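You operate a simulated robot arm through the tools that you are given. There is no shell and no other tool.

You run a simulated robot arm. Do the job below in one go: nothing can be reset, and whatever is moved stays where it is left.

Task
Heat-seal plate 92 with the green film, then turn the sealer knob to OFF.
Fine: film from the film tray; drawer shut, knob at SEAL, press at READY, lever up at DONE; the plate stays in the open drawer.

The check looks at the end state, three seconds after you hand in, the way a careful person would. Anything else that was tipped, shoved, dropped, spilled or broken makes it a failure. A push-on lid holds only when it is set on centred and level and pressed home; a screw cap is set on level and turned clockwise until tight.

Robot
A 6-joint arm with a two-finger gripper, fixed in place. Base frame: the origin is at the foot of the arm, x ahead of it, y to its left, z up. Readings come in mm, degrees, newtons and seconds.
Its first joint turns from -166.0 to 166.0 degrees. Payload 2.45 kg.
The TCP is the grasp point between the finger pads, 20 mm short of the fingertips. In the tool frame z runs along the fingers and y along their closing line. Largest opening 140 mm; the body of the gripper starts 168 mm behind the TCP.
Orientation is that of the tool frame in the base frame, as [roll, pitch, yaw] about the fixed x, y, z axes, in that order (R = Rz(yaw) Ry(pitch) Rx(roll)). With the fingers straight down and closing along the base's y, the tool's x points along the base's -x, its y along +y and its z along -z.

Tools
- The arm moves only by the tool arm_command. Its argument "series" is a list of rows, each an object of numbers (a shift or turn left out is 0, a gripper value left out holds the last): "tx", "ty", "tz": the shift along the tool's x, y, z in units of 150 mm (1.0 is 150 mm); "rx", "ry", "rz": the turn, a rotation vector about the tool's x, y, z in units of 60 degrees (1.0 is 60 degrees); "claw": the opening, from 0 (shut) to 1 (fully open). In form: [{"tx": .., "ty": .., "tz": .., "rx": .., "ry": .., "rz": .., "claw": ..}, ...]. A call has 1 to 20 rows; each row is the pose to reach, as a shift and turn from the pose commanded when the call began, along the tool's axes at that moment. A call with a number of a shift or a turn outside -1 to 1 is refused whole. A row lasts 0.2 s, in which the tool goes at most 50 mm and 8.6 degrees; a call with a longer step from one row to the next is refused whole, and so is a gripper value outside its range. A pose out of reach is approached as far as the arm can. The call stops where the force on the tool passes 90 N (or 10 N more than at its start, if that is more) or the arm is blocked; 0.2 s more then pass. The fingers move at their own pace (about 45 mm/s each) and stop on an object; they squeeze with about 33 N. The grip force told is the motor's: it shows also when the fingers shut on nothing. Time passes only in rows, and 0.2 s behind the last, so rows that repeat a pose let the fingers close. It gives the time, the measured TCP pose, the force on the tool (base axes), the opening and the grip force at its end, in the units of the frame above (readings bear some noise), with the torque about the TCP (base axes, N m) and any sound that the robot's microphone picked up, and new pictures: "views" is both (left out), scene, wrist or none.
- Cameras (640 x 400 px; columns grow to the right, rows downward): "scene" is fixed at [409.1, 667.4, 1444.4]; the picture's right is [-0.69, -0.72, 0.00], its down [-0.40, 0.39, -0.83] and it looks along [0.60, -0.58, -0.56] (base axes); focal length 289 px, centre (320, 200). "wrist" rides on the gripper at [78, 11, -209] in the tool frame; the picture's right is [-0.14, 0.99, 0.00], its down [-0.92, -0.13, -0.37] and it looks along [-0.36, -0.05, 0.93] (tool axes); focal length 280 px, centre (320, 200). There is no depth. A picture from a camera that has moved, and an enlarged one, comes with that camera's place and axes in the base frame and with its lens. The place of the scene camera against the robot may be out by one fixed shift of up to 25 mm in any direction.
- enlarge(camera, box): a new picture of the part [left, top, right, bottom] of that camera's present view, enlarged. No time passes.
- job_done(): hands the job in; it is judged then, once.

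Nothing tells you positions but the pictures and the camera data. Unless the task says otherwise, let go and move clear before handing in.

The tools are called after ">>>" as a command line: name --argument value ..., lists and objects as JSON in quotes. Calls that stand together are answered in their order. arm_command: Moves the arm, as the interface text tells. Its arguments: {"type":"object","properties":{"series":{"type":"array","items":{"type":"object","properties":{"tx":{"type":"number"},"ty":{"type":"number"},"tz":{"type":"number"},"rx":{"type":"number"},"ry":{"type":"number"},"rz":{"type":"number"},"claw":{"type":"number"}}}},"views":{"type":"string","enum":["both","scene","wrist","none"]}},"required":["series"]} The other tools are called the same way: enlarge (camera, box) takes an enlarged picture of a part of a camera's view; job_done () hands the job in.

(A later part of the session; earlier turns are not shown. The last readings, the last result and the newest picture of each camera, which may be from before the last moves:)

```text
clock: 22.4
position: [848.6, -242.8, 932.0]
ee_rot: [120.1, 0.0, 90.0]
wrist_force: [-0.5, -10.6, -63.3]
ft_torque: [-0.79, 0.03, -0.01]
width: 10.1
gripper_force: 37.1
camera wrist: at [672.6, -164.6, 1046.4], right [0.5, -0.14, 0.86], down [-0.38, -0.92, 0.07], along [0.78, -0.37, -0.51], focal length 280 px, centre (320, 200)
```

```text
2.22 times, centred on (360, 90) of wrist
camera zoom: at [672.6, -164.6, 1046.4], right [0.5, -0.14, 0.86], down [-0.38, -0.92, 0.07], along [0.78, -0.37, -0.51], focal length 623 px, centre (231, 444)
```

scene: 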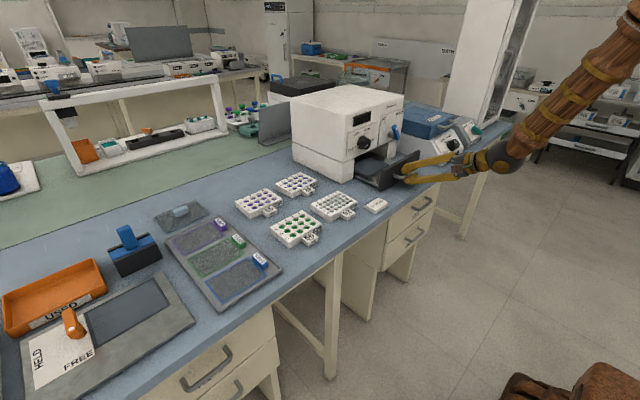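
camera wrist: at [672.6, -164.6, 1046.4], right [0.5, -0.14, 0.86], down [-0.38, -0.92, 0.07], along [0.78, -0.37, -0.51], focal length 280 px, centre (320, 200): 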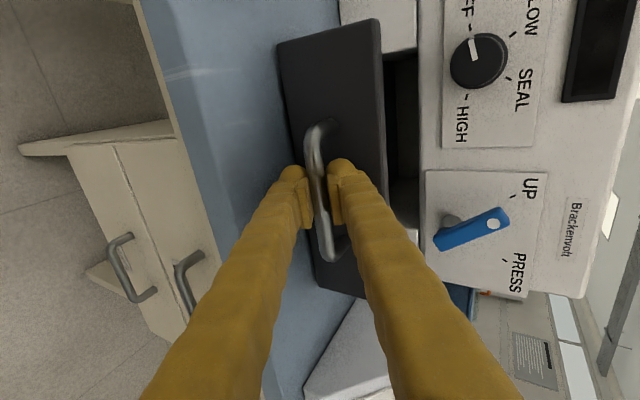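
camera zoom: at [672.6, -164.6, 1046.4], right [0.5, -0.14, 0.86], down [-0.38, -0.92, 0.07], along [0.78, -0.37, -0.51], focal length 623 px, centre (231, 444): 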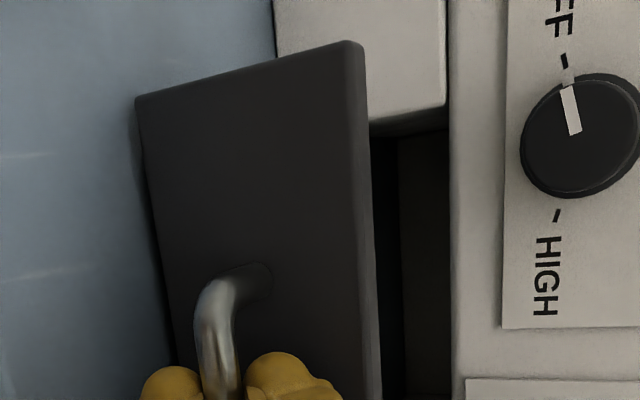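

The drawer has a flat tray with a dark seat mat, still partly under the housing. I'll ease the strain and continue pulling in smaller steps.

>>> arm_command --series '[{"tz": 0.0067, "ty": -0.0115, "claw": 0.0}, {"tz": 0.0133, "ty": -0.0231, "claw": 0.0}, {"tz": -0.044, "ty": -0.056, "claw": 0.0}, {"tz": -0.102, "ty": -0.09, "claw": 0.0}, {"tz": -0.16, "ty": -0.123, "claw": 0.0}, {"tz": -0.2173, "ty": -0.1564, "claw": 0.0}, {"tz": -0.2173, "ty": -0.1564, "claw": 0.0}]' --views "both"

>>> enlarge --camera "scene" --box '[320, 110, 480, 210]'

```text
clock: 24.0
position: [811.3, -244.4, 931.4]
ee_rot: [119.6, 0.1, 90.0]
wrist_force: [0.8, 0.5, 53.3]
ft_torque: [-0.44, -0.16, 0.19]
width: 9.6
gripper_force: 37.1
camera wrist: at [633.6, -164.7, 1044.1], right [0.49, -0.14, 0.86], down [-0.38, -0.92, 0.07], along [0.78, -0.37, -0.5], focal length 280 px, centre (320, 200)
```

scene: 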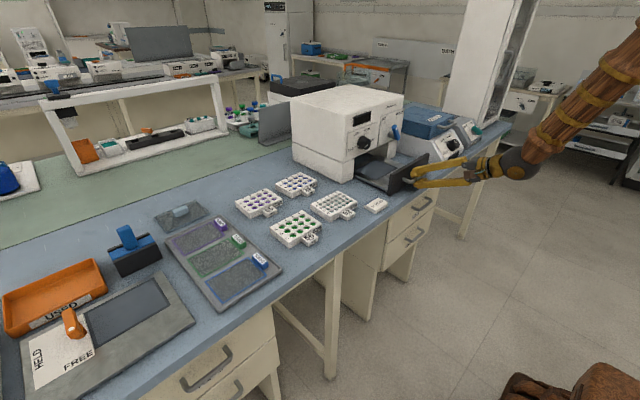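
wrist: 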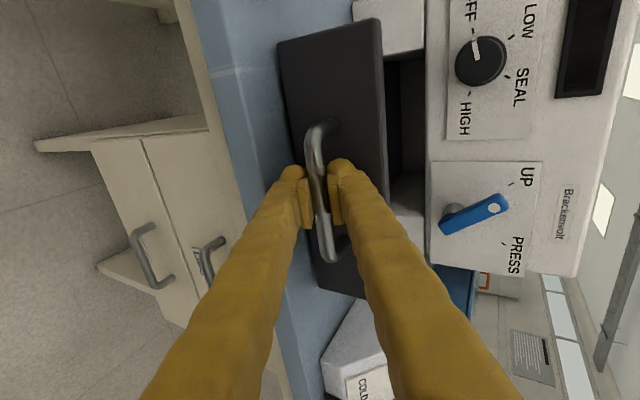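

```text
4.00 times, centred on (400, 160) of scene
camera zoom: at [409.1, 667.4, 1444.4], right [-0.69, -0.72, 0.0], down [-0.4, 0.39, -0.83], along [0.6, -0.58, -0.56], focal length 1158 px, centre (0, 360)
```

zoom: 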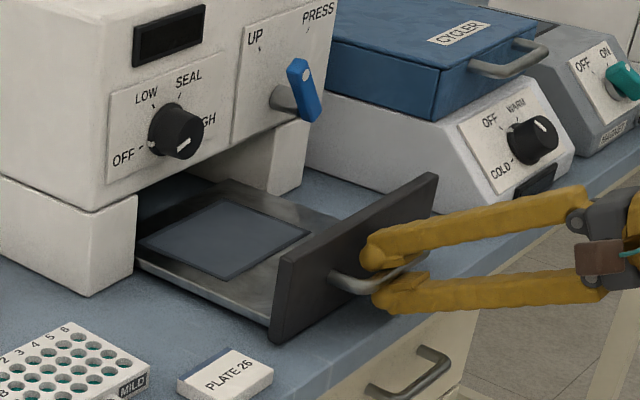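

The mat is almost fully clear of the housing. Pulling another 30 mm and raising ~1.8 mm to relieve strain, watching for the end stop.

>>> arm_command --series '[{"tz": -0.006, "ty": 0.0104, "claw": 0.0}, {"tz": -0.05, "ty": -0.0146, "claw": 0.0}, {"tz": -0.093, "ty": -0.0396, "claw": 0.0}, {"tz": -0.136, "ty": -0.0646, "claw": 0.0}, {"tz": -0.179, "ty": -0.0896, "claw": 0.0}, {"tz": -0.179, "ty": -0.0896, "claw": 0.0}]' --views "both"

>>> enlarge --camera "scene" --box '[320, 110, 480, 210]'

```text
clock: 25.4
position: [781.1, -243.9, 928.0]
ee_rot: [120.0, 0.0, 90.0]
wrist_force: [1.4, 0.4, 49.8]
ft_torque: [-0.53, 0.03, 0.23]
width: 8.9
gripper_force: 36.8
camera wrist: at [603.9, -165.4, 1042.9], right [0.49, -0.14, 0.86], down [-0.38, -0.92, 0.07], along [0.78, -0.37, -0.51], focal length 280 px, centre (320, 200)
```

scene: 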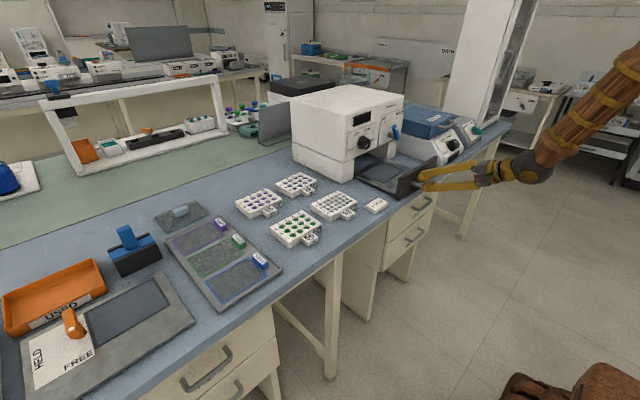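
wrist: 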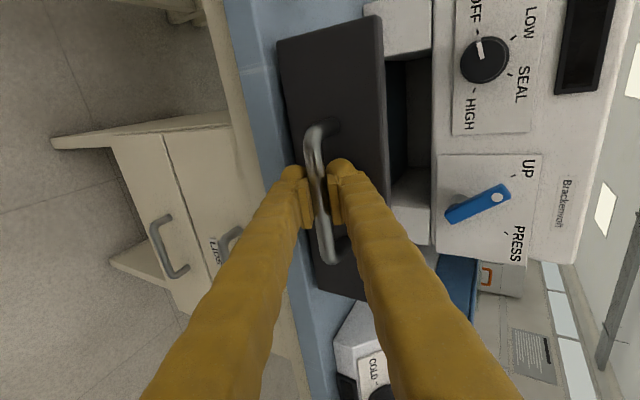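

```text
4.00 times, centred on (400, 160) of scene
camera zoom: at [409.1, 667.4, 1444.4], right [-0.69, -0.72, 0.0], down [-0.4, 0.39, -0.83], along [0.6, -0.58, -0.56], focal length 1158 px, centre (0, 360)
```

zoom: 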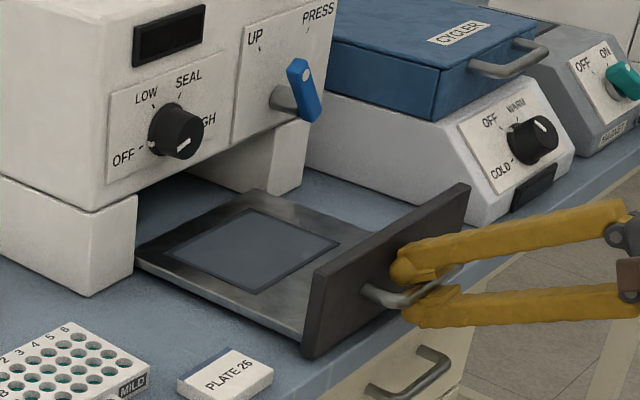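

The drawer is about 188 mm out with the mat fully clear and the tray's back edge near the housing front, so that is far enough. I'll release the handle and back off.

>>> arm_command --series '[{"claw": 0.15}, {"claw": 0.3}, {"claw": 0.3}, {"tz": -0.08, "claw": 0.3}, {"tz": -0.16, "claw": 0.3}, {"tz": -0.24, "claw": 0.3}, {"tz": -0.24, "claw": 0.3}]' --views "both"

```text
clock: 27.0
position: [748.8, -242.8, 949.1]
ee_rot: [120.0, 0.0, 89.9]
wrist_force: [-0.2, 1.4, 0.8]
ft_torque: [0.01, 0.03, -0.02]
width: 42.0
gripper_force: 0.0
camera wrist: at [572.7, -164.4, 1063.3], right [0.5, -0.14, 0.86], down [-0.38, -0.92, 0.07], along [0.78, -0.36, -0.51], focal length 280 px, centre (320, 200)
```

scene: 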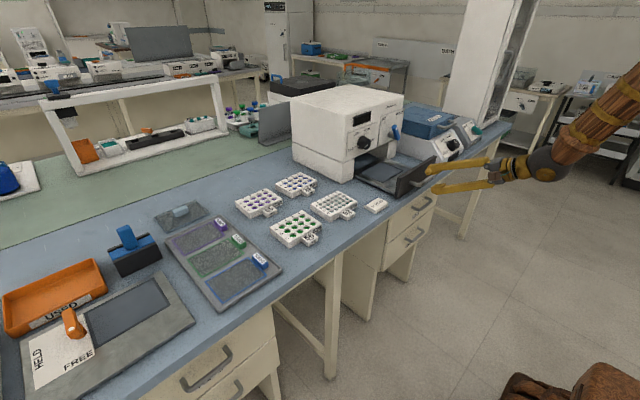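
wrist: 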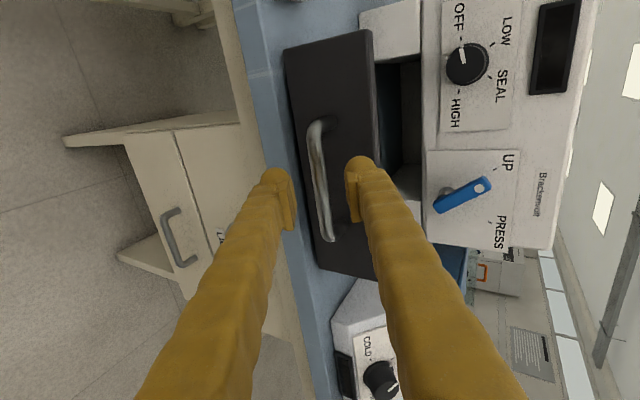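

The drawer stayed put. Now I'll raise and return to the tool-down orientation to look into the drawer from above.

>>> arm_command --series '[{"tz": -0.1, "ty": 0.173, "claw": 0.3}, {"tz": -0.2, "ty": 0.346, "rz": -0.14, "claw": 0.3}, {"tz": -0.3, "ty": 0.52, "rz": -0.28, "claw": 0.3}, {"tz": -0.4, "ty": 0.693, "rz": -0.42, "claw": 0.3}, {"tz": -0.5, "ty": 0.866, "rz": -0.56, "claw": 0.3}, {"tz": -0.5, "ty": 0.866, "rz": -0.7, "claw": 0.3}, {"tz": -0.5, "ty": 0.866, "rz": -0.84, "claw": 0.3}, {"tz": -0.5, "ty": 0.866, "rz": -0.98, "claw": 0.3}, {"tz": -0.5, "ty": 0.866, "rz": -1.0, "claw": 0.3}]' --views "none"

>>> arm_command --series '[{"rz": -0.125, "claw": 0.6}, {"rz": -0.25, "claw": 0.9}, {"rz": -0.375, "claw": 1.0}, {"rz": -0.5, "claw": 1.0}, {"rz": -0.5, "claw": 1.0}]' --views "none"

>>> arm_command --series '[{"ry": 0.125}, {"ry": 0.25}, {"ry": 0.375}, {"ry": 0.5}, {"ry": 0.625}, {"ry": 0.75}, {"ry": 0.875}, {"ry": 1.0}, {"ry": 1.0}]' --views "both"

```text
clock: 29.0
position: [747.6, -242.5, 1099.1]
ee_rot: [139.2, 48.5, 131.0]
wrist_force: [0.1, 0.3, -0.6]
ft_torque: [0.0, 0.0, 0.03]
width: 41.6
gripper_force: 0.0
```

```text
clock: 30.2
position: [748.5, -243.0, 1096.6]
ee_rot: [-179.9, 60.1, -179.8]
wrist_force: [0.9, 0.1, 0.6]
ft_torque: [-0.02, -0.01, 0.02]
width: 140.2
gripper_force: 0.1
```

```text
clock: 32.2
position: [748.6, -242.7, 1096.8]
ee_rot: [180.0, -0.1, -179.9]
wrist_force: [-0.2, 0.6, 1.1]
ft_torque: [0.02, 0.02, -0.02]
width: 139.9
gripper_force: 0.0
camera wrist: at [669.0, -232.0, 1307.4], right [0.14, 0.99, 0.0], down [0.92, -0.13, 0.37], along [0.36, -0.05, -0.93], focal length 280 px, centre (320, 200)
```

scene: 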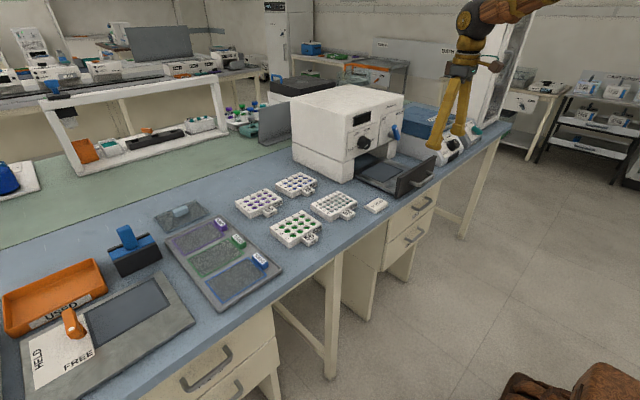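
wrist: 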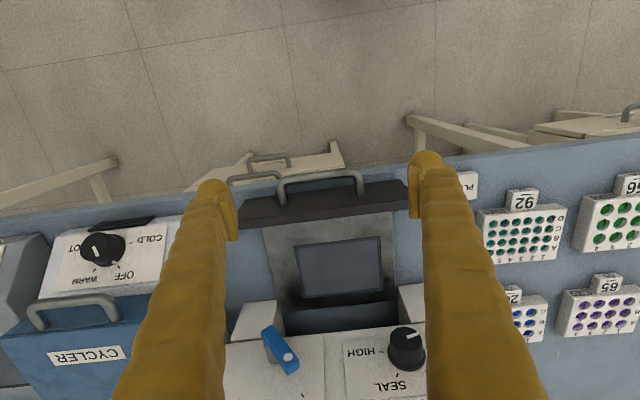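

>>> enlarge --camera "wrist" --box '[220, 150, 440, 320]'

>>> enlarge --camera "scene" --box '[330, 140, 450, 215]'

```text
2.35 times, centred on (330, 235) of wrist
camera zoom: at [669.0, -232.0, 1307.4], right [0.14, 0.99, 0.0], down [0.92, -0.13, 0.37], along [0.36, -0.05, -0.93], focal length 660 px, centre (296, 118)
```

zoom: 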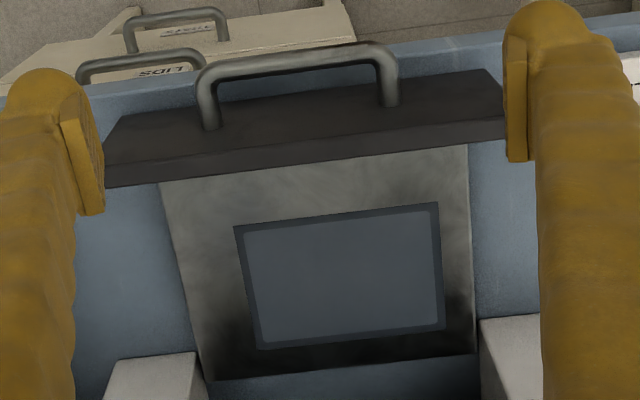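

```text
5.33 times, centred on (390, 178) of scene
camera zoom: at [409.1, 667.4, 1444.4], right [-0.69, -0.72, 0.0], down [-0.4, 0.39, -0.83], along [0.6, -0.58, -0.56], focal length 1544 px, centre (-53, 320)
```

zoom: 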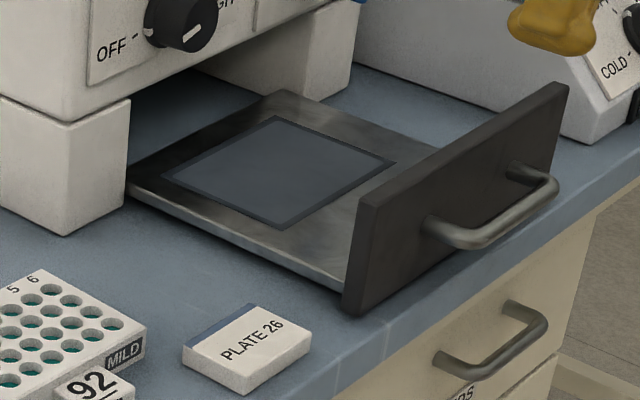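

The drawer tray has a dark seat marking centred around (960, −238). I'll zoom in more to see whether it's a recess and measure it.

>>> enlarge --camera "wrist" --box '[270, 215, 400, 315]'

>>> enlarge --camera "scene" --box '[350, 150, 420, 194]'

```text
4.00 times, centred on (335, 265) of wrist
camera zoom: at [669.0, -232.0, 1307.4], right [0.14, 0.99, 0.0], down [0.92, -0.13, 0.37], along [0.36, -0.05, -0.93], focal length 1122 px, centre (260, -60)
```

zoom: 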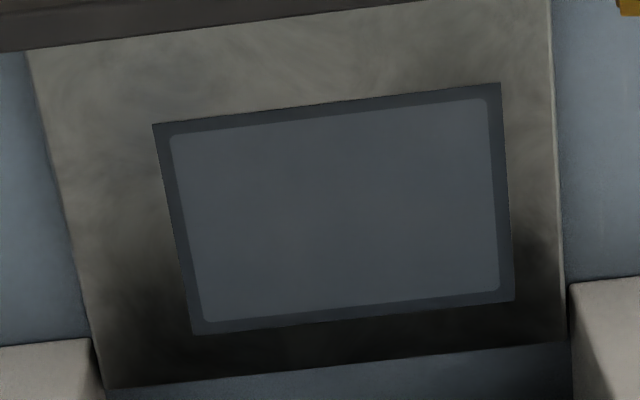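

```text
9.09 times, centred on (385, 172) of scene
camera zoom: at [409.1, 667.4, 1444.4], right [-0.69, -0.72, 0.0], down [-0.4, 0.39, -0.83], along [0.6, -0.58, -0.56], focal length 2631 px, centre (-271, 454)
```

zoom: 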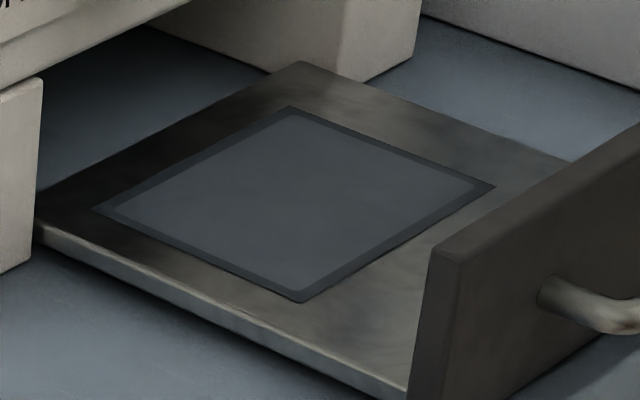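

The seat appears to be a flat marking about 146 × 110 mm. I'll shift the camera +150 mm in y for a second view to triangulate the seat height and see plate 92.

>>> arm_command --series '[{"ty": 0.25}, {"ty": 0.5}, {"ty": 0.75}, {"ty": 1.0}, {"ty": 1.0}, {"ty": 1.0}]' --views "wrist"

>>> enlarge --camera "wrist" --box '[320, 150, 480, 250]'

>>> enlarge --camera "wrist" --box '[160, 210, 320, 330]'

```text
clock: 33.6
position: [746.9, -93.0, 1094.1]
ee_rot: [180.0, 0.0, -179.9]
wrist_force: [-0.5, -0.9, 0.3]
ft_torque: [0.0, 0.01, -0.03]
width: 140.0
gripper_force: 0.1
camera wrist: at [668.2, -82.7, 1303.9], right [0.14, 0.99, 0.0], down [0.92, -0.13, 0.37], along [0.37, -0.05, -0.93], focal length 280 px, centre (320, 200)
```

wrist: 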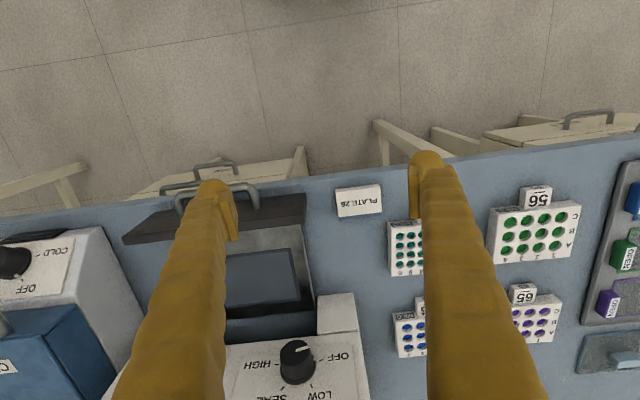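

```text
4.00 times, centred on (400, 200) of wrist
camera zoom: at [668.2, -82.7, 1303.9], right [0.14, 0.99, 0.0], down [0.92, -0.13, 0.37], along [0.37, -0.05, -0.93], focal length 1122 px, centre (0, 200)
```

zoom: 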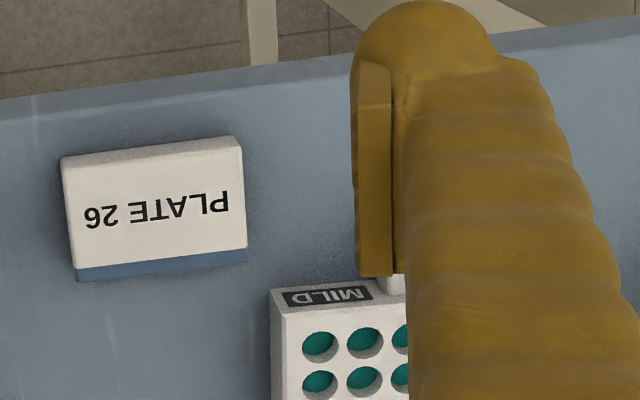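

```text
3.33 times, centred on (240, 270) of wrist
camera zoom: at [668.2, -82.7, 1303.9], right [0.14, 0.99, 0.0], down [0.92, -0.13, 0.37], along [0.37, -0.05, -0.93], focal length 935 px, centre (587, -33)
```

zoom: 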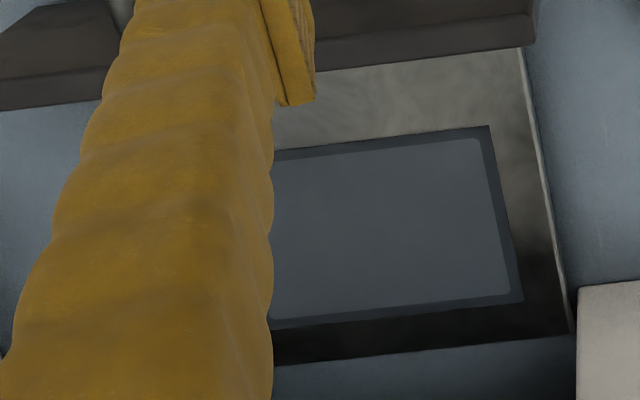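

The seat is centred at (960, −238) at z≈899 and measures about 110 × 145. Now I'll move over plate 92 with a 15° forward tilt to measure it closely.

>>> arm_command --series '[{"tx": -0.13, "ty": 0.2, "ry": -0.05}, {"tx": -0.26, "ty": 0.4, "ry": -0.1}, {"tx": -0.4, "ty": 0.6, "ry": -0.15}, {"tx": -0.53, "ty": 0.8, "ry": -0.2}, {"tx": -0.667, "ty": 1.0, "ry": -0.25}, {"tx": -0.667, "ty": 1.0, "ry": -0.25}, {"tx": -0.667, "ty": 1.0, "ry": -0.25}]' --views "wrist"

>>> enlarge --camera "wrist" --box '[240, 100, 430, 240]'

```text
clock: 35.2
position: [849.5, 56.9, 1098.5]
ee_rot: [180.0, 15.0, 180.0]
wrist_force: [0.0, 0.1, -0.4]
ft_torque: [0.01, 0.0, 0.01]
width: 140.1
gripper_force: 0.0
camera wrist: at [717.7, 67.5, 1280.9], right [0.13, 0.99, 0.04], down [0.79, -0.13, 0.59], along [0.59, -0.05, -0.8], focal length 280 px, centre (320, 200)
```

wrist: 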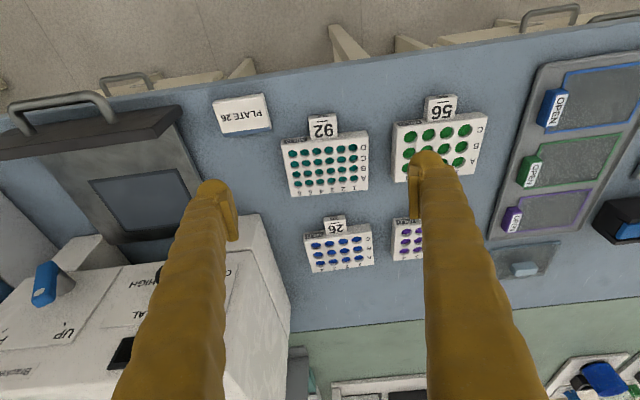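

```text
2.86 times, centred on (335, 170) of wrist
camera zoom: at [717.7, 67.5, 1280.9], right [0.13, 0.99, 0.04], down [0.79, -0.13, 0.59], along [0.59, -0.05, -0.8], focal length 801 px, centre (277, 286)
```

zoom: 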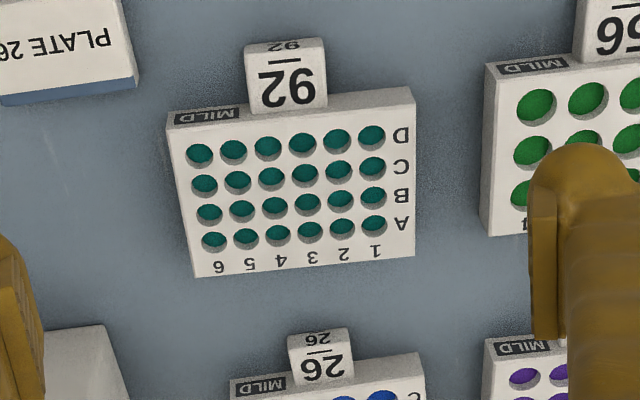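

Plate 92 is centred near (935, 63), yawed about −2.5°, with its top at z≈904 and the bench at ≈884. I'll move to hover above it, matching its yaw.

>>> arm_command --series '[{"tx": -0.06, "ty": 0.01, "tz": 0.18, "rx": 0.0027, "rz": 0.01, "claw": 1.0}, {"tx": -0.12, "ty": 0.02, "tz": 0.37, "rx": 0.0054, "rz": 0.02, "claw": 1.0}, {"tx": -0.18, "ty": 0.03, "tz": 0.55, "rx": 0.008, "rz": 0.03, "claw": 1.0}, {"tx": -0.235, "ty": 0.04, "tz": 0.733, "rx": 0.0108, "rz": 0.0402, "claw": 1.0}, {"tx": -0.235, "ty": 0.04, "tz": 0.733, "rx": 0.0108, "rz": 0.0402, "claw": 1.0}, {"tx": -0.235, "ty": 0.04, "tz": 0.733, "rx": 0.0108, "rz": 0.0402, "claw": 1.0}]' --views "both"

>>> enlarge --camera "wrist" --box '[210, 90, 450, 240]'

>>> enlarge --camera "scene" --box '[250, 140, 410, 240]'

```text
clock: 36.6
position: [911.1, 61.8, 1001.5]
ee_rot: [179.9, 15.0, 177.5]
wrist_force: [0.5, -0.2, 0.6]
ft_torque: [0.0, -0.02, -0.01]
width: 140.2
gripper_force: 0.0
camera wrist: at [781.1, 78.7, 1183.7], right [0.18, 0.98, 0.04], down [0.79, -0.16, 0.59], along [0.59, -0.08, -0.8], focal length 280 px, centre (320, 200)
```

scene: 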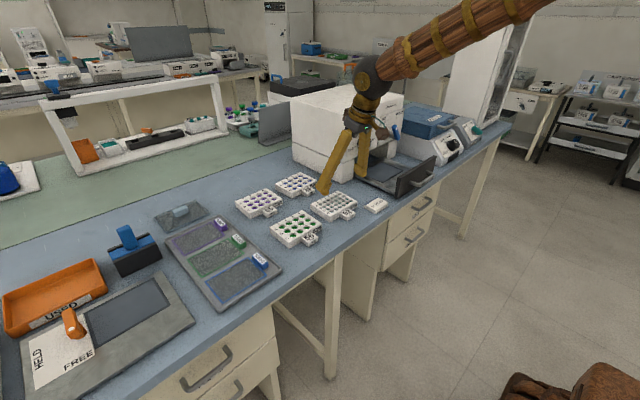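
wrist: 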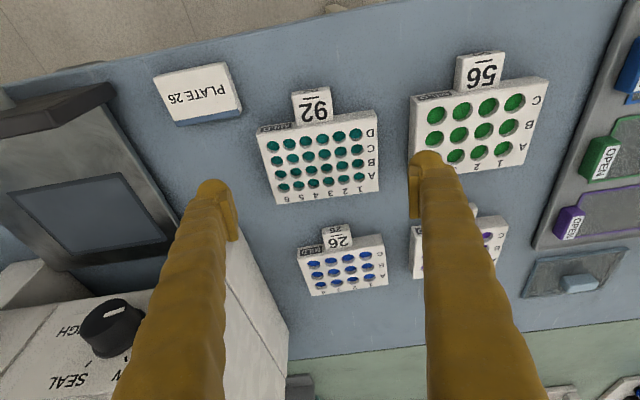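

```text
2.67 times, centred on (330, 165) of wrist
camera zoom: at [781.1, 78.7, 1183.7], right [0.18, 0.98, 0.04], down [0.79, -0.16, 0.59], along [0.59, -0.08, -0.8], focal length 748 px, centre (293, 293)
```

zoom: 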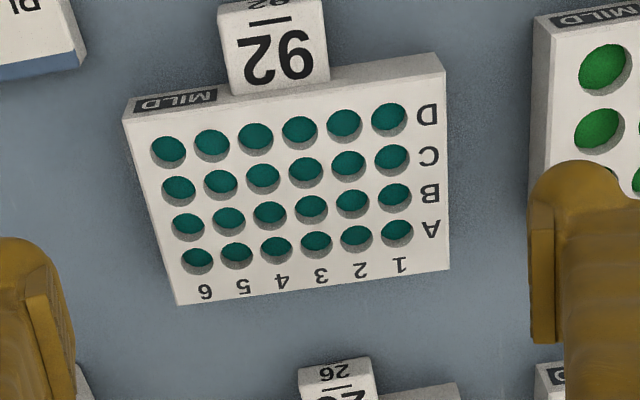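

```text
4.00 times, centred on (330, 190) of scene
camera zoom: at [409.1, 667.4, 1444.4], right [-0.69, -0.72, 0.0], down [-0.4, 0.39, -0.83], along [0.6, -0.58, -0.56], focal length 1158 px, centre (280, 240)
```

zoom: 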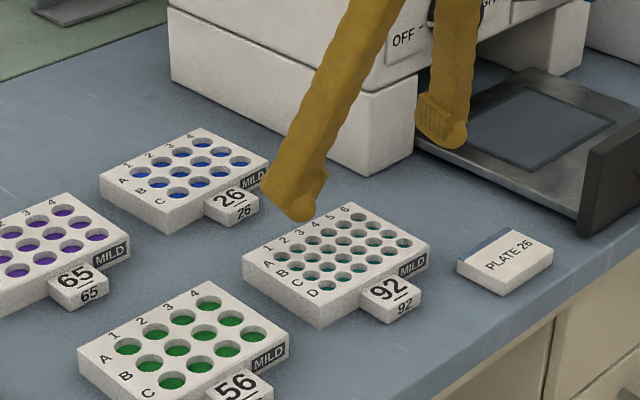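

Plate corners give a centre of ≈(938, 63.5) with yaw ≈−2.2°. I'll descend to just above the plate top and verify the finger alignment.

>>> arm_command --series '[{"tx": -0.0187, "ty": 0.019, "tz": 0.13}, {"tx": -0.0187, "ty": 0.019, "tz": 0.26}, {"tx": -0.0187, "ty": 0.019, "tz": 0.38}, {"tx": -0.0187, "ty": 0.019, "tz": 0.46}, {"tx": -0.0187, "ty": 0.019, "tz": 0.46}, {"tx": -0.0187, "ty": 0.019, "tz": 0.46}]' --views "both"

>>> enlarge --camera "wrist" --box '[200, 90, 440, 240]'

>>> enlarge --camera "scene" --box '[260, 150, 400, 240]'

```text
clock: 38.0
position: [931.0, 64.5, 935.3]
ee_rot: [180.0, 15.0, 177.5]
wrist_force: [0.5, 0.4, 0.2]
ft_torque: [0.0, -0.05, -0.01]
width: 140.0
gripper_force: 0.2
camera wrist: at [800.5, 80.8, 1117.9], right [0.18, 0.98, 0.04], down [0.79, -0.16, 0.59], along [0.59, -0.08, -0.8], focal length 280 px, centre (320, 200)
```

scene: 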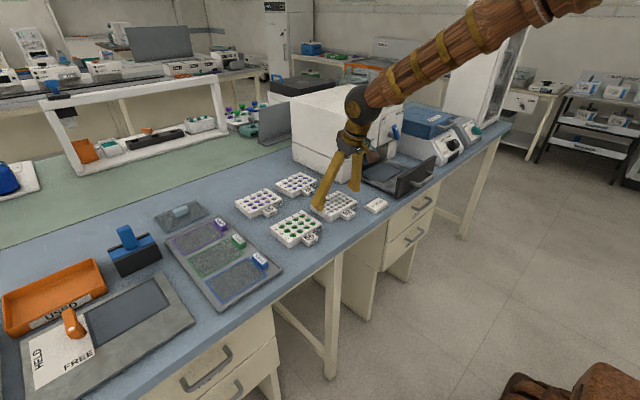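
wrist: 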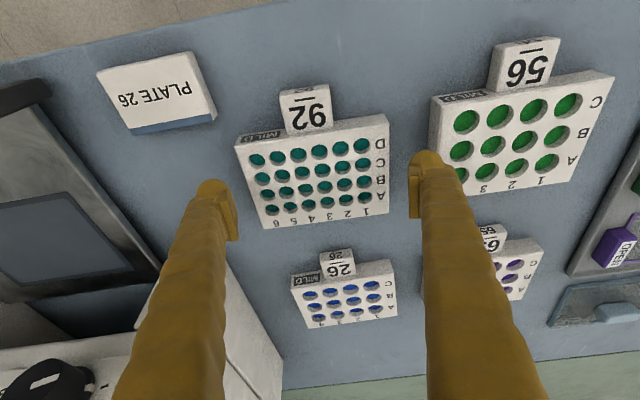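

```text
2.67 times, centred on (320, 165) of wrist
camera zoom: at [800.5, 80.8, 1117.9], right [0.18, 0.98, 0.04], down [0.79, -0.16, 0.59], along [0.59, -0.08, -0.8], focal length 748 px, centre (320, 293)
```

zoom: 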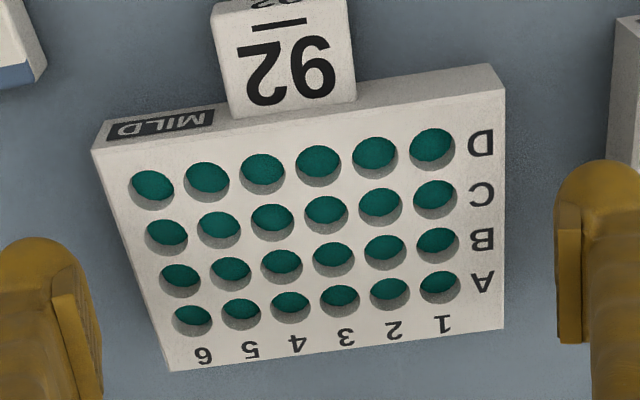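

```text
4.44 times, centred on (330, 195) of scene
camera zoom: at [409.1, 667.4, 1444.4], right [-0.69, -0.72, 0.0], down [-0.4, 0.39, -0.83], along [0.6, -0.58, -0.56], focal length 1286 px, centre (276, 222)
```

zoom: 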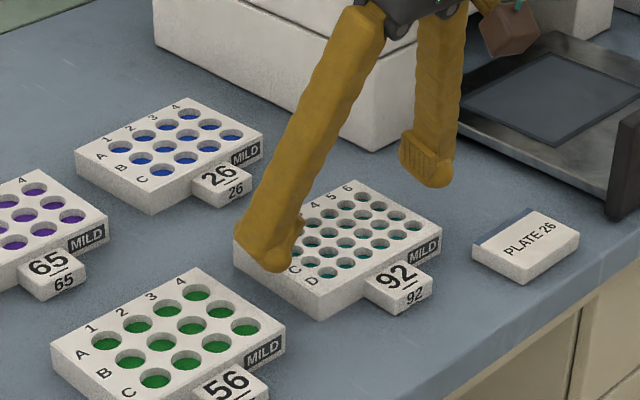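

Alignment looks good, with the plate centred to ~1.5 mm between the fingers. I'll descend the last ~23 mm with small steps.

>>> arm_command --series '[{"tx": -0.008, "ty": -0.009, "tz": 0.04}, {"tx": -0.008, "ty": -0.009, "tz": 0.08}, {"tx": -0.008, "ty": -0.009, "tz": 0.12}, {"tx": -0.008, "ty": -0.009, "tz": 0.15}, {"tx": -0.008, "ty": -0.009, "tz": 0.15}]' --views "both"

>>> enlarge --camera "wrist" --box '[200, 90, 440, 240]'

>>> enlarge --camera "scene" --box '[260, 150, 400, 240]'

```text
clock: 39.2
position: [938.8, 62.4, 913.8]
ee_rot: [180.0, 15.0, 177.5]
wrist_force: [-0.6, 0.5, 1.3]
ft_torque: [0.0, 0.01, -0.03]
width: 139.6
gripper_force: 0.0
camera wrist: at [808.8, 78.7, 1096.0], right [0.18, 0.98, 0.04], down [0.79, -0.16, 0.59], along [0.59, -0.08, -0.8], focal length 280 px, centre (320, 200)
```

scene: 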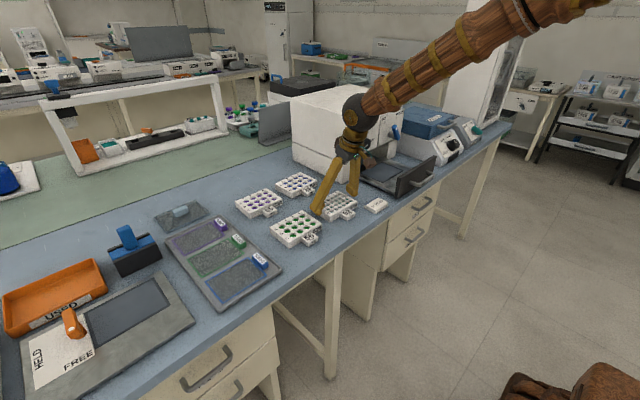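
wrist: 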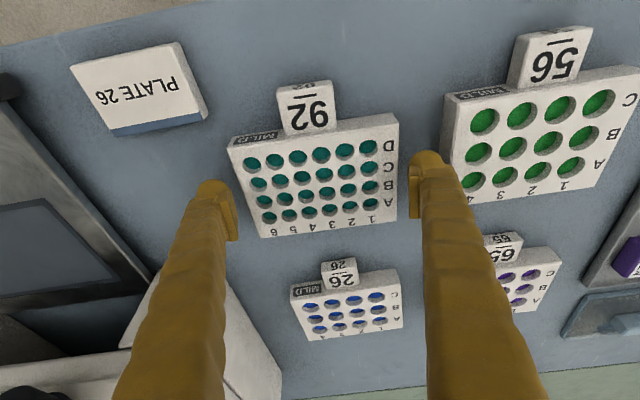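

```text
2.67 times, centred on (320, 165) of wrist
camera zoom: at [808.8, 78.7, 1096.0], right [0.18, 0.98, 0.04], down [0.79, -0.16, 0.59], along [0.59, -0.08, -0.8], focal length 748 px, centre (320, 293)
```

zoom: 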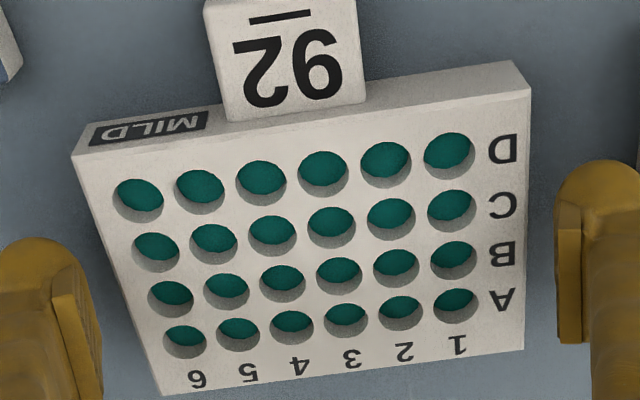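

```text
4.44 times, centred on (330, 195) of scene
camera zoom: at [409.1, 667.4, 1444.4], right [-0.69, -0.72, 0.0], down [-0.4, 0.39, -0.83], along [0.6, -0.58, -0.56], focal length 1286 px, centre (276, 222)
```

zoom: 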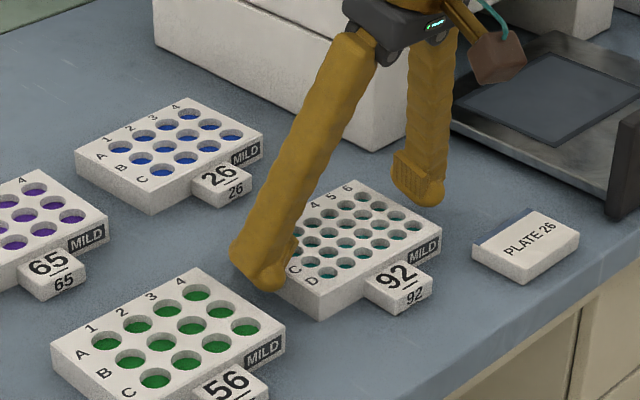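

Clear on both sides, plate top z≈902. I'll go 5 mm lower and then close on the plate.

>>> arm_command --series '[{"tz": 0.017, "claw": 1.0}, {"tz": 0.034, "claw": 1.0}, {"tz": 0.034, "claw": 1.0}, {"tz": 0.034, "claw": 0.9}, {"tz": 0.034, "claw": 0.85}, {"tz": 0.034, "claw": 0.8}, {"tz": 0.034, "claw": 0.8}, {"tz": 0.034, "claw": 0.8}]' --views "both"

>>> enlarge --camera "wrist" --box '[200, 90, 440, 240]'

```text
clock: 41.0
position: [940.7, 62.6, 909.0]
ee_rot: [-180.0, 15.0, 177.6]
wrist_force: [-0.2, 0.3, 1.4]
ft_torque: [-0.01, 0.0, 0.0]
width: 126.4
gripper_force: 33.4
camera wrist: at [809.2, 79.1, 1091.1], right [0.18, 0.98, 0.04], down [0.79, -0.16, 0.59], along [0.59, -0.08, -0.8], focal length 280 px, centre (320, 200)
```

scene: 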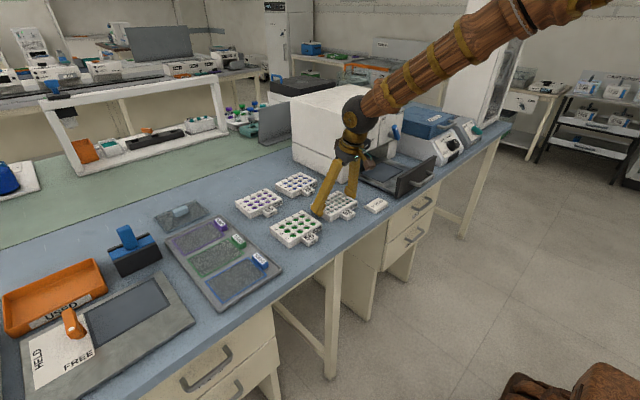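
wrist: 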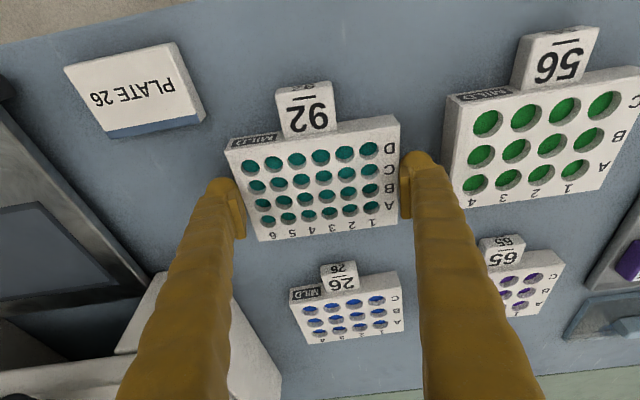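

```text
2.67 times, centred on (320, 165) of wrist
camera zoom: at [809.2, 79.1, 1091.1], right [0.18, 0.98, 0.04], down [0.79, -0.16, 0.59], along [0.59, -0.08, -0.8], focal length 748 px, centre (320, 293)
```

zoom: 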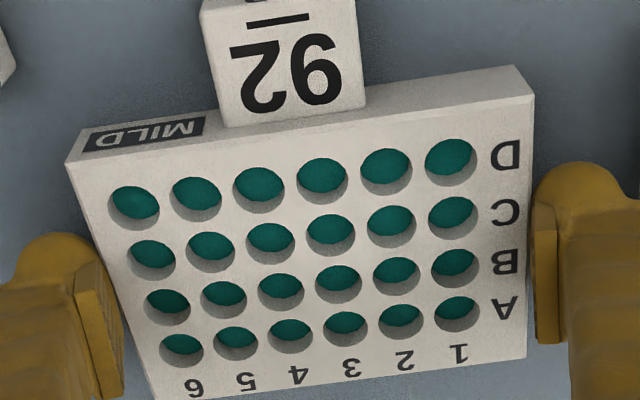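

Plate 92 is gripped (126 mm). Lifting it straight up ~60 mm.

>>> arm_command --series '[{"tz": -0.032, "tx": -0.0086, "claw": 0.8}, {"tz": -0.077, "tx": -0.0207, "claw": 0.8}, {"tz": -0.154, "tx": -0.0414, "claw": 0.8}, {"tz": -0.232, "tx": -0.062, "claw": 0.8}, {"tz": -0.309, "tx": -0.083, "claw": 0.8}, {"tz": -0.386, "tx": -0.1035, "claw": 0.8}, {"tz": -0.386, "tx": -0.1035, "claw": 0.8}]' --views "both"

>>> enlarge --camera "scene" --box '[260, 150, 400, 240]'

```text
clock: 42.6
position: [940.5, 63.7, 968.2]
ee_rot: [-179.9, 15.1, 177.5]
wrist_force: [-0.1, -0.4, -1.2]
ft_torque: [0.02, 0.0, 0.02]
width: 126.9
gripper_force: 32.8
camera wrist: at [810.7, 79.1, 1151.1], right [0.18, 0.98, 0.04], down [0.79, -0.16, 0.59], along [0.59, -0.08, -0.8], focal length 280 px, centre (320, 200)
```

scene: 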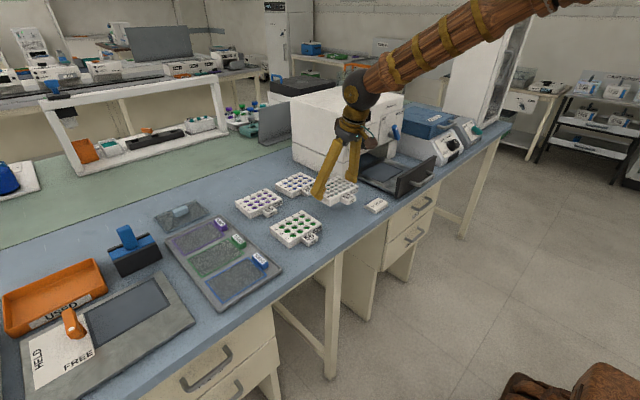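
wrist: 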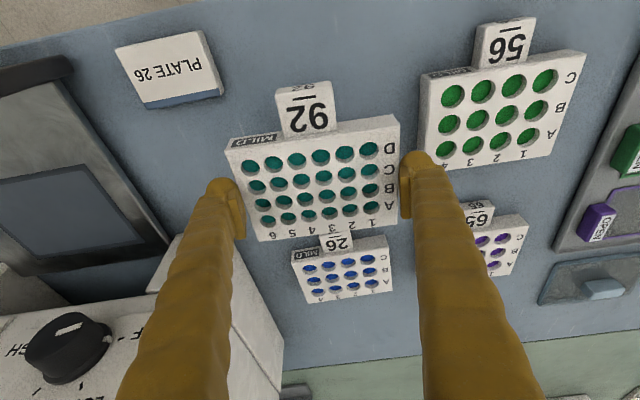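

```text
4.44 times, centred on (330, 195) of scene
camera zoom: at [409.1, 667.4, 1444.4], right [-0.69, -0.72, 0.0], down [-0.4, 0.39, -0.83], along [0.6, -0.58, -0.56], focal length 1286 px, centre (276, 222)
```

zoom: 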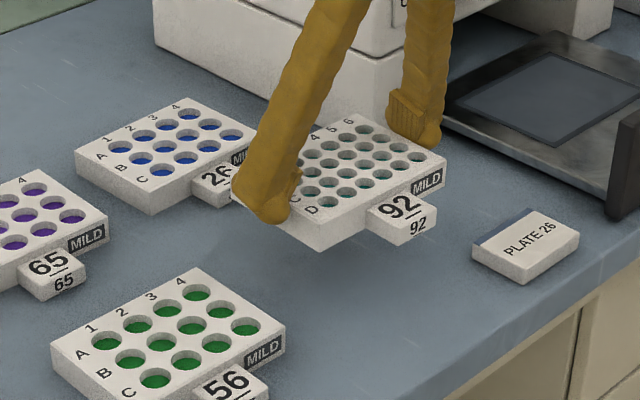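

The plate is lifted level. Carrying it right (−y) toward the drawer while squaring the yaw back to zero.

>>> arm_command --series '[{"tx": -0.018, "ty": -0.164, "tz": 0.0047, "rx": -0.0018, "rz": -0.0067, "claw": 0.8}, {"tx": -0.035, "ty": -0.328, "tz": 0.0095, "rx": -0.0036, "rz": -0.0134, "claw": 0.8}, {"tx": -0.053, "ty": -0.491, "tz": 0.0142, "rx": -0.0054, "rz": -0.0201, "claw": 0.8}, {"tx": -0.071, "ty": -0.655, "tz": 0.019, "rx": -0.0072, "rz": -0.0268, "claw": 0.8}, {"tx": -0.088, "ty": -0.819, "tz": 0.0237, "rx": -0.009, "rz": -0.0335, "claw": 0.8}, {"tx": -0.106, "ty": -0.983, "tz": 0.0284, "rx": -0.0108, "rz": -0.0402, "claw": 0.8}, {"tx": -0.106, "ty": -0.983, "tz": 0.0284, "rx": -0.0108, "rz": -0.0402, "claw": 0.8}]' --views "wrist"

```text
clock: 44.2
position: [950.5, -85.9, 968.4]
ee_rot: [-180.0, 15.1, 180.0]
wrist_force: [-0.3, -1.0, -1.3]
ft_torque: [-0.01, 0.01, 0.01]
width: 126.4
gripper_force: 33.1
camera wrist: at [819.6, -75.3, 1151.7], right [0.13, 0.99, 0.04], down [0.79, -0.13, 0.59], along [0.59, -0.05, -0.8], focal length 280 px, centre (320, 200)
```

wrist: 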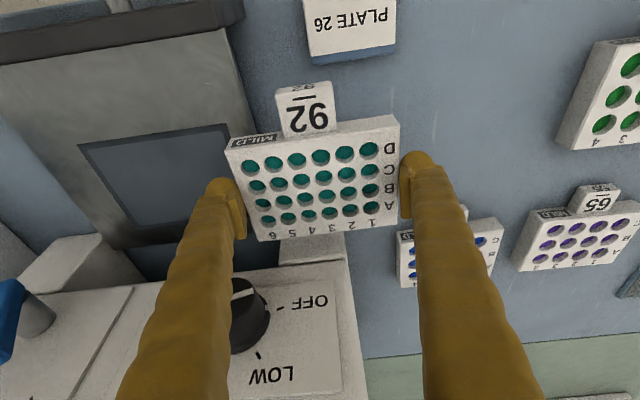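

Continuing −y to above the drawer seat.

>>> arm_command --series '[{"tx": -0.012, "ty": -0.167, "tz": 0.0033, "claw": 0.8}, {"tx": -0.025, "ty": -0.333, "tz": 0.0066, "claw": 0.8}, {"tx": -0.037, "ty": -0.5, "tz": 0.01, "claw": 0.8}, {"tx": -0.049, "ty": -0.667, "tz": 0.0132, "claw": 0.8}, {"tx": -0.062, "ty": -0.833, "tz": 0.0165, "claw": 0.8}, {"tx": -0.074, "ty": -1.0, "tz": 0.0198, "claw": 0.8}, {"tx": -0.074, "ty": -1.0, "tz": 0.0198, "claw": 0.8}, {"tx": -0.074, "ty": -1.0, "tz": 0.0198, "claw": 0.8}]' --views "both"

>>> enlarge --camera "wrist" --box '[190, 80, 450, 250]'

>>> enlarge --camera "scene" --box '[320, 110, 460, 210]'

```text
clock: 46.0
position: [962.2, -234.3, 969.4]
ee_rot: [-180.0, 15.0, 180.0]
wrist_force: [1.0, -0.5, -0.5]
ft_torque: [0.01, -0.02, -0.02]
width: 126.7
gripper_force: 32.9
camera wrist: at [831.1, -223.6, 1152.2], right [0.13, 0.99, 0.04], down [0.79, -0.13, 0.59], along [0.59, -0.05, -0.8], focal length 280 px, centre (320, 200)
```

scene: 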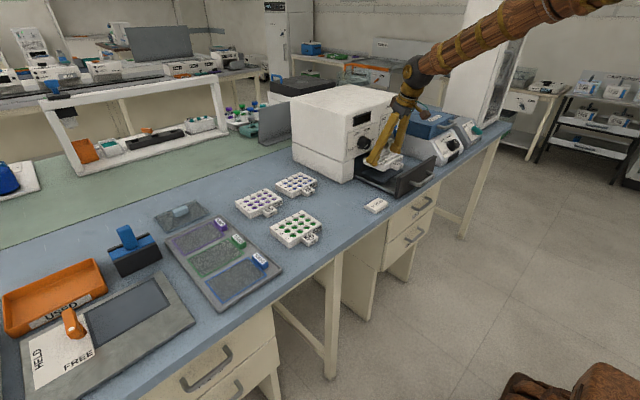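
wrist: 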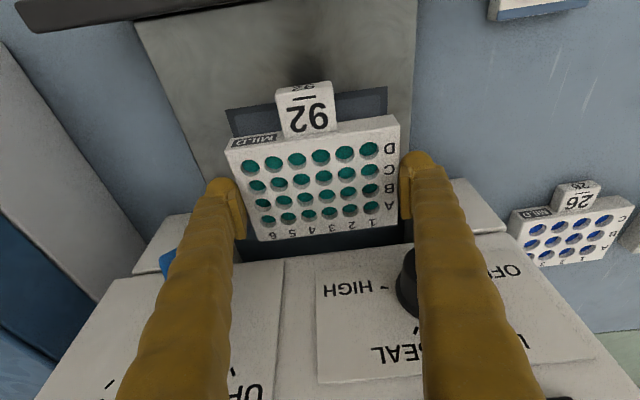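

```text
2.35 times, centred on (320, 165) of wrist
camera zoom: at [831.1, -223.6, 1152.2], right [0.13, 0.99, 0.04], down [0.79, -0.13, 0.59], along [0.59, -0.05, -0.8], focal length 660 px, centre (320, 282)
```

zoom: 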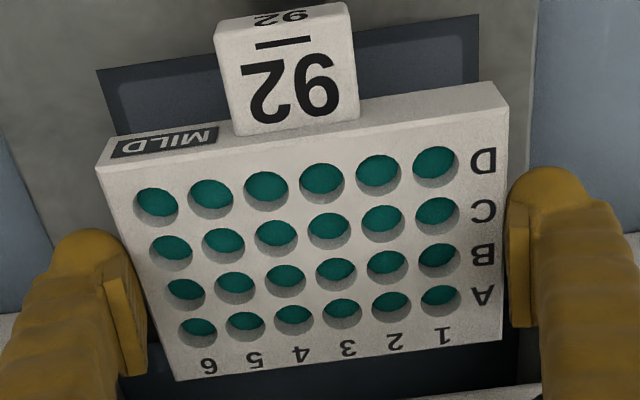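

```text
4.00 times, centred on (390, 160) of scene
camera zoom: at [409.1, 667.4, 1444.4], right [-0.69, -0.72, 0.0], down [-0.4, 0.39, -0.83], along [0.6, -0.58, -0.56], focal length 1158 px, centre (40, 360)
```

zoom: 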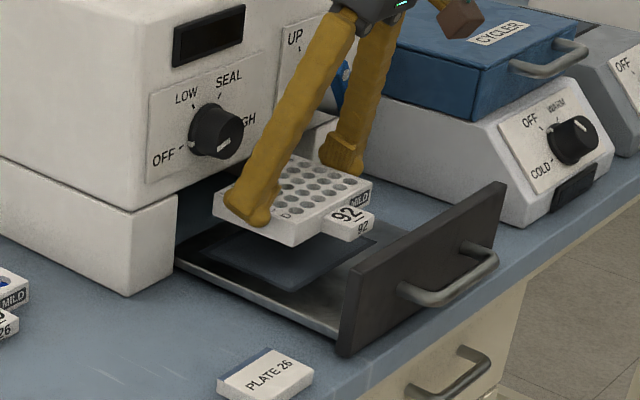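

Over the seat with mat edges matching expectations. I'll lower to about 5 mm above the tray with a −3 mm y correction.

>>> arm_command --series '[{"tx": 0.011, "ty": -0.0213, "tz": 0.041, "claw": 0.8}, {"tx": 0.022, "ty": -0.0213, "tz": 0.082, "claw": 0.8}, {"tx": 0.033, "ty": -0.0213, "tz": 0.123, "claw": 0.8}, {"tx": 0.044, "ty": -0.0213, "tz": 0.165, "claw": 0.8}, {"tx": 0.055, "ty": -0.0213, "tz": 0.206, "claw": 0.8}, {"tx": 0.0663, "ty": -0.0213, "tz": 0.247, "claw": 0.8}, {"tx": 0.0663, "ty": -0.0213, "tz": 0.247, "claw": 0.8}]' --views "both"

>>> enlarge --camera "wrist" --box '[190, 80, 450, 250]'

>>> enlarge --camera "scene" --box '[340, 130, 440, 200]'

```text
clock: 47.6
position: [962.2, -237.4, 929.6]
ee_rot: [-179.9, 15.0, -180.0]
wrist_force: [0.8, -0.2, -0.9]
ft_torque: [-0.01, 0.03, 0.04]
width: 126.5
gripper_force: 33.0
camera wrist: at [831.9, -226.2, 1112.0], right [0.13, 0.99, 0.04], down [0.79, -0.13, 0.59], along [0.59, -0.05, -0.8], focal length 280 px, centre (320, 200)
```

scene: 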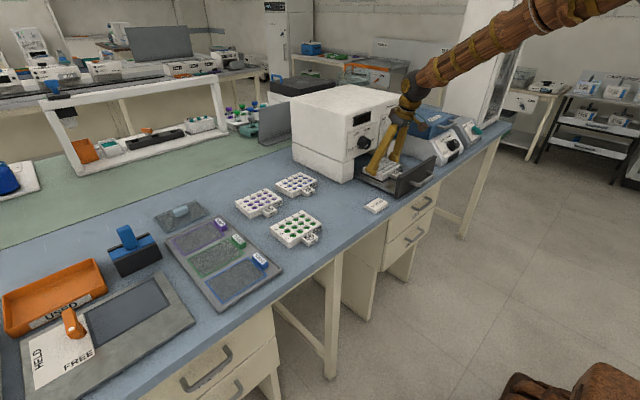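
wrist: 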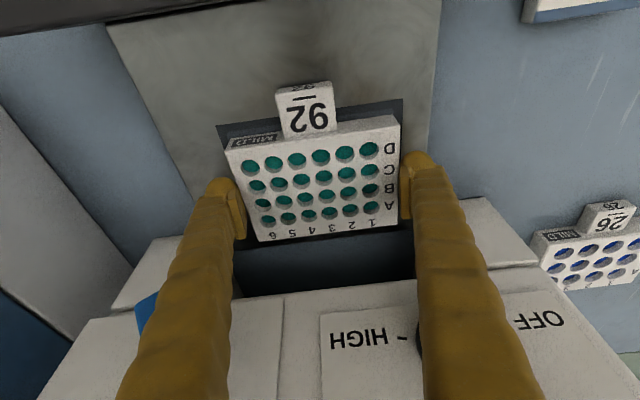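

```text
2.35 times, centred on (320, 165) of wrist
camera zoom: at [831.9, -226.2, 1112.0], right [0.13, 0.99, 0.04], down [0.79, -0.13, 0.59], along [0.59, -0.05, -0.8], focal length 660 px, centre (320, 282)
```

zoom: 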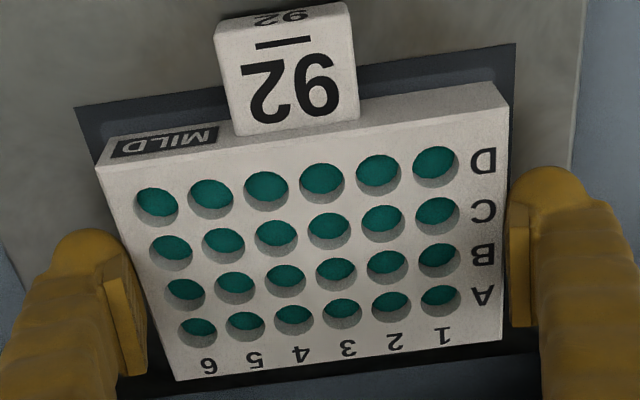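

```text
5.71 times, centred on (390, 165) of scene
camera zoom: at [409.1, 667.4, 1444.4], right [-0.69, -0.72, 0.0], down [-0.4, 0.39, -0.83], along [0.6, -0.58, -0.56], focal length 1654 px, centre (-80, 400)
```

zoom: 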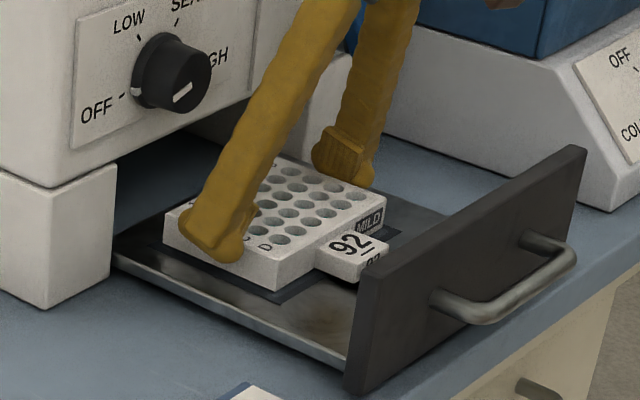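

The plate looks centred on the mat, ~5 mm above it. Lowering gently until contact.

>>> arm_command --series '[{"tx": 0.0022, "tz": 0.008, "claw": 0.8}, {"tx": 0.0043, "tz": 0.016, "claw": 0.8}, {"tx": 0.0065, "tz": 0.0242, "claw": 0.8}, {"tx": 0.0065, "tz": 0.0242, "claw": 0.8}]' --views "none"

```text
clock: 48.6
position: [961.8, -238.2, 926.2]
ee_rot: [-179.9, 15.1, 180.0]
wrist_force: [1.3, 0.0, 20.4]
ft_torque: [0.12, 0.35, 0.0]
width: 126.6
gripper_force: 33.4
```

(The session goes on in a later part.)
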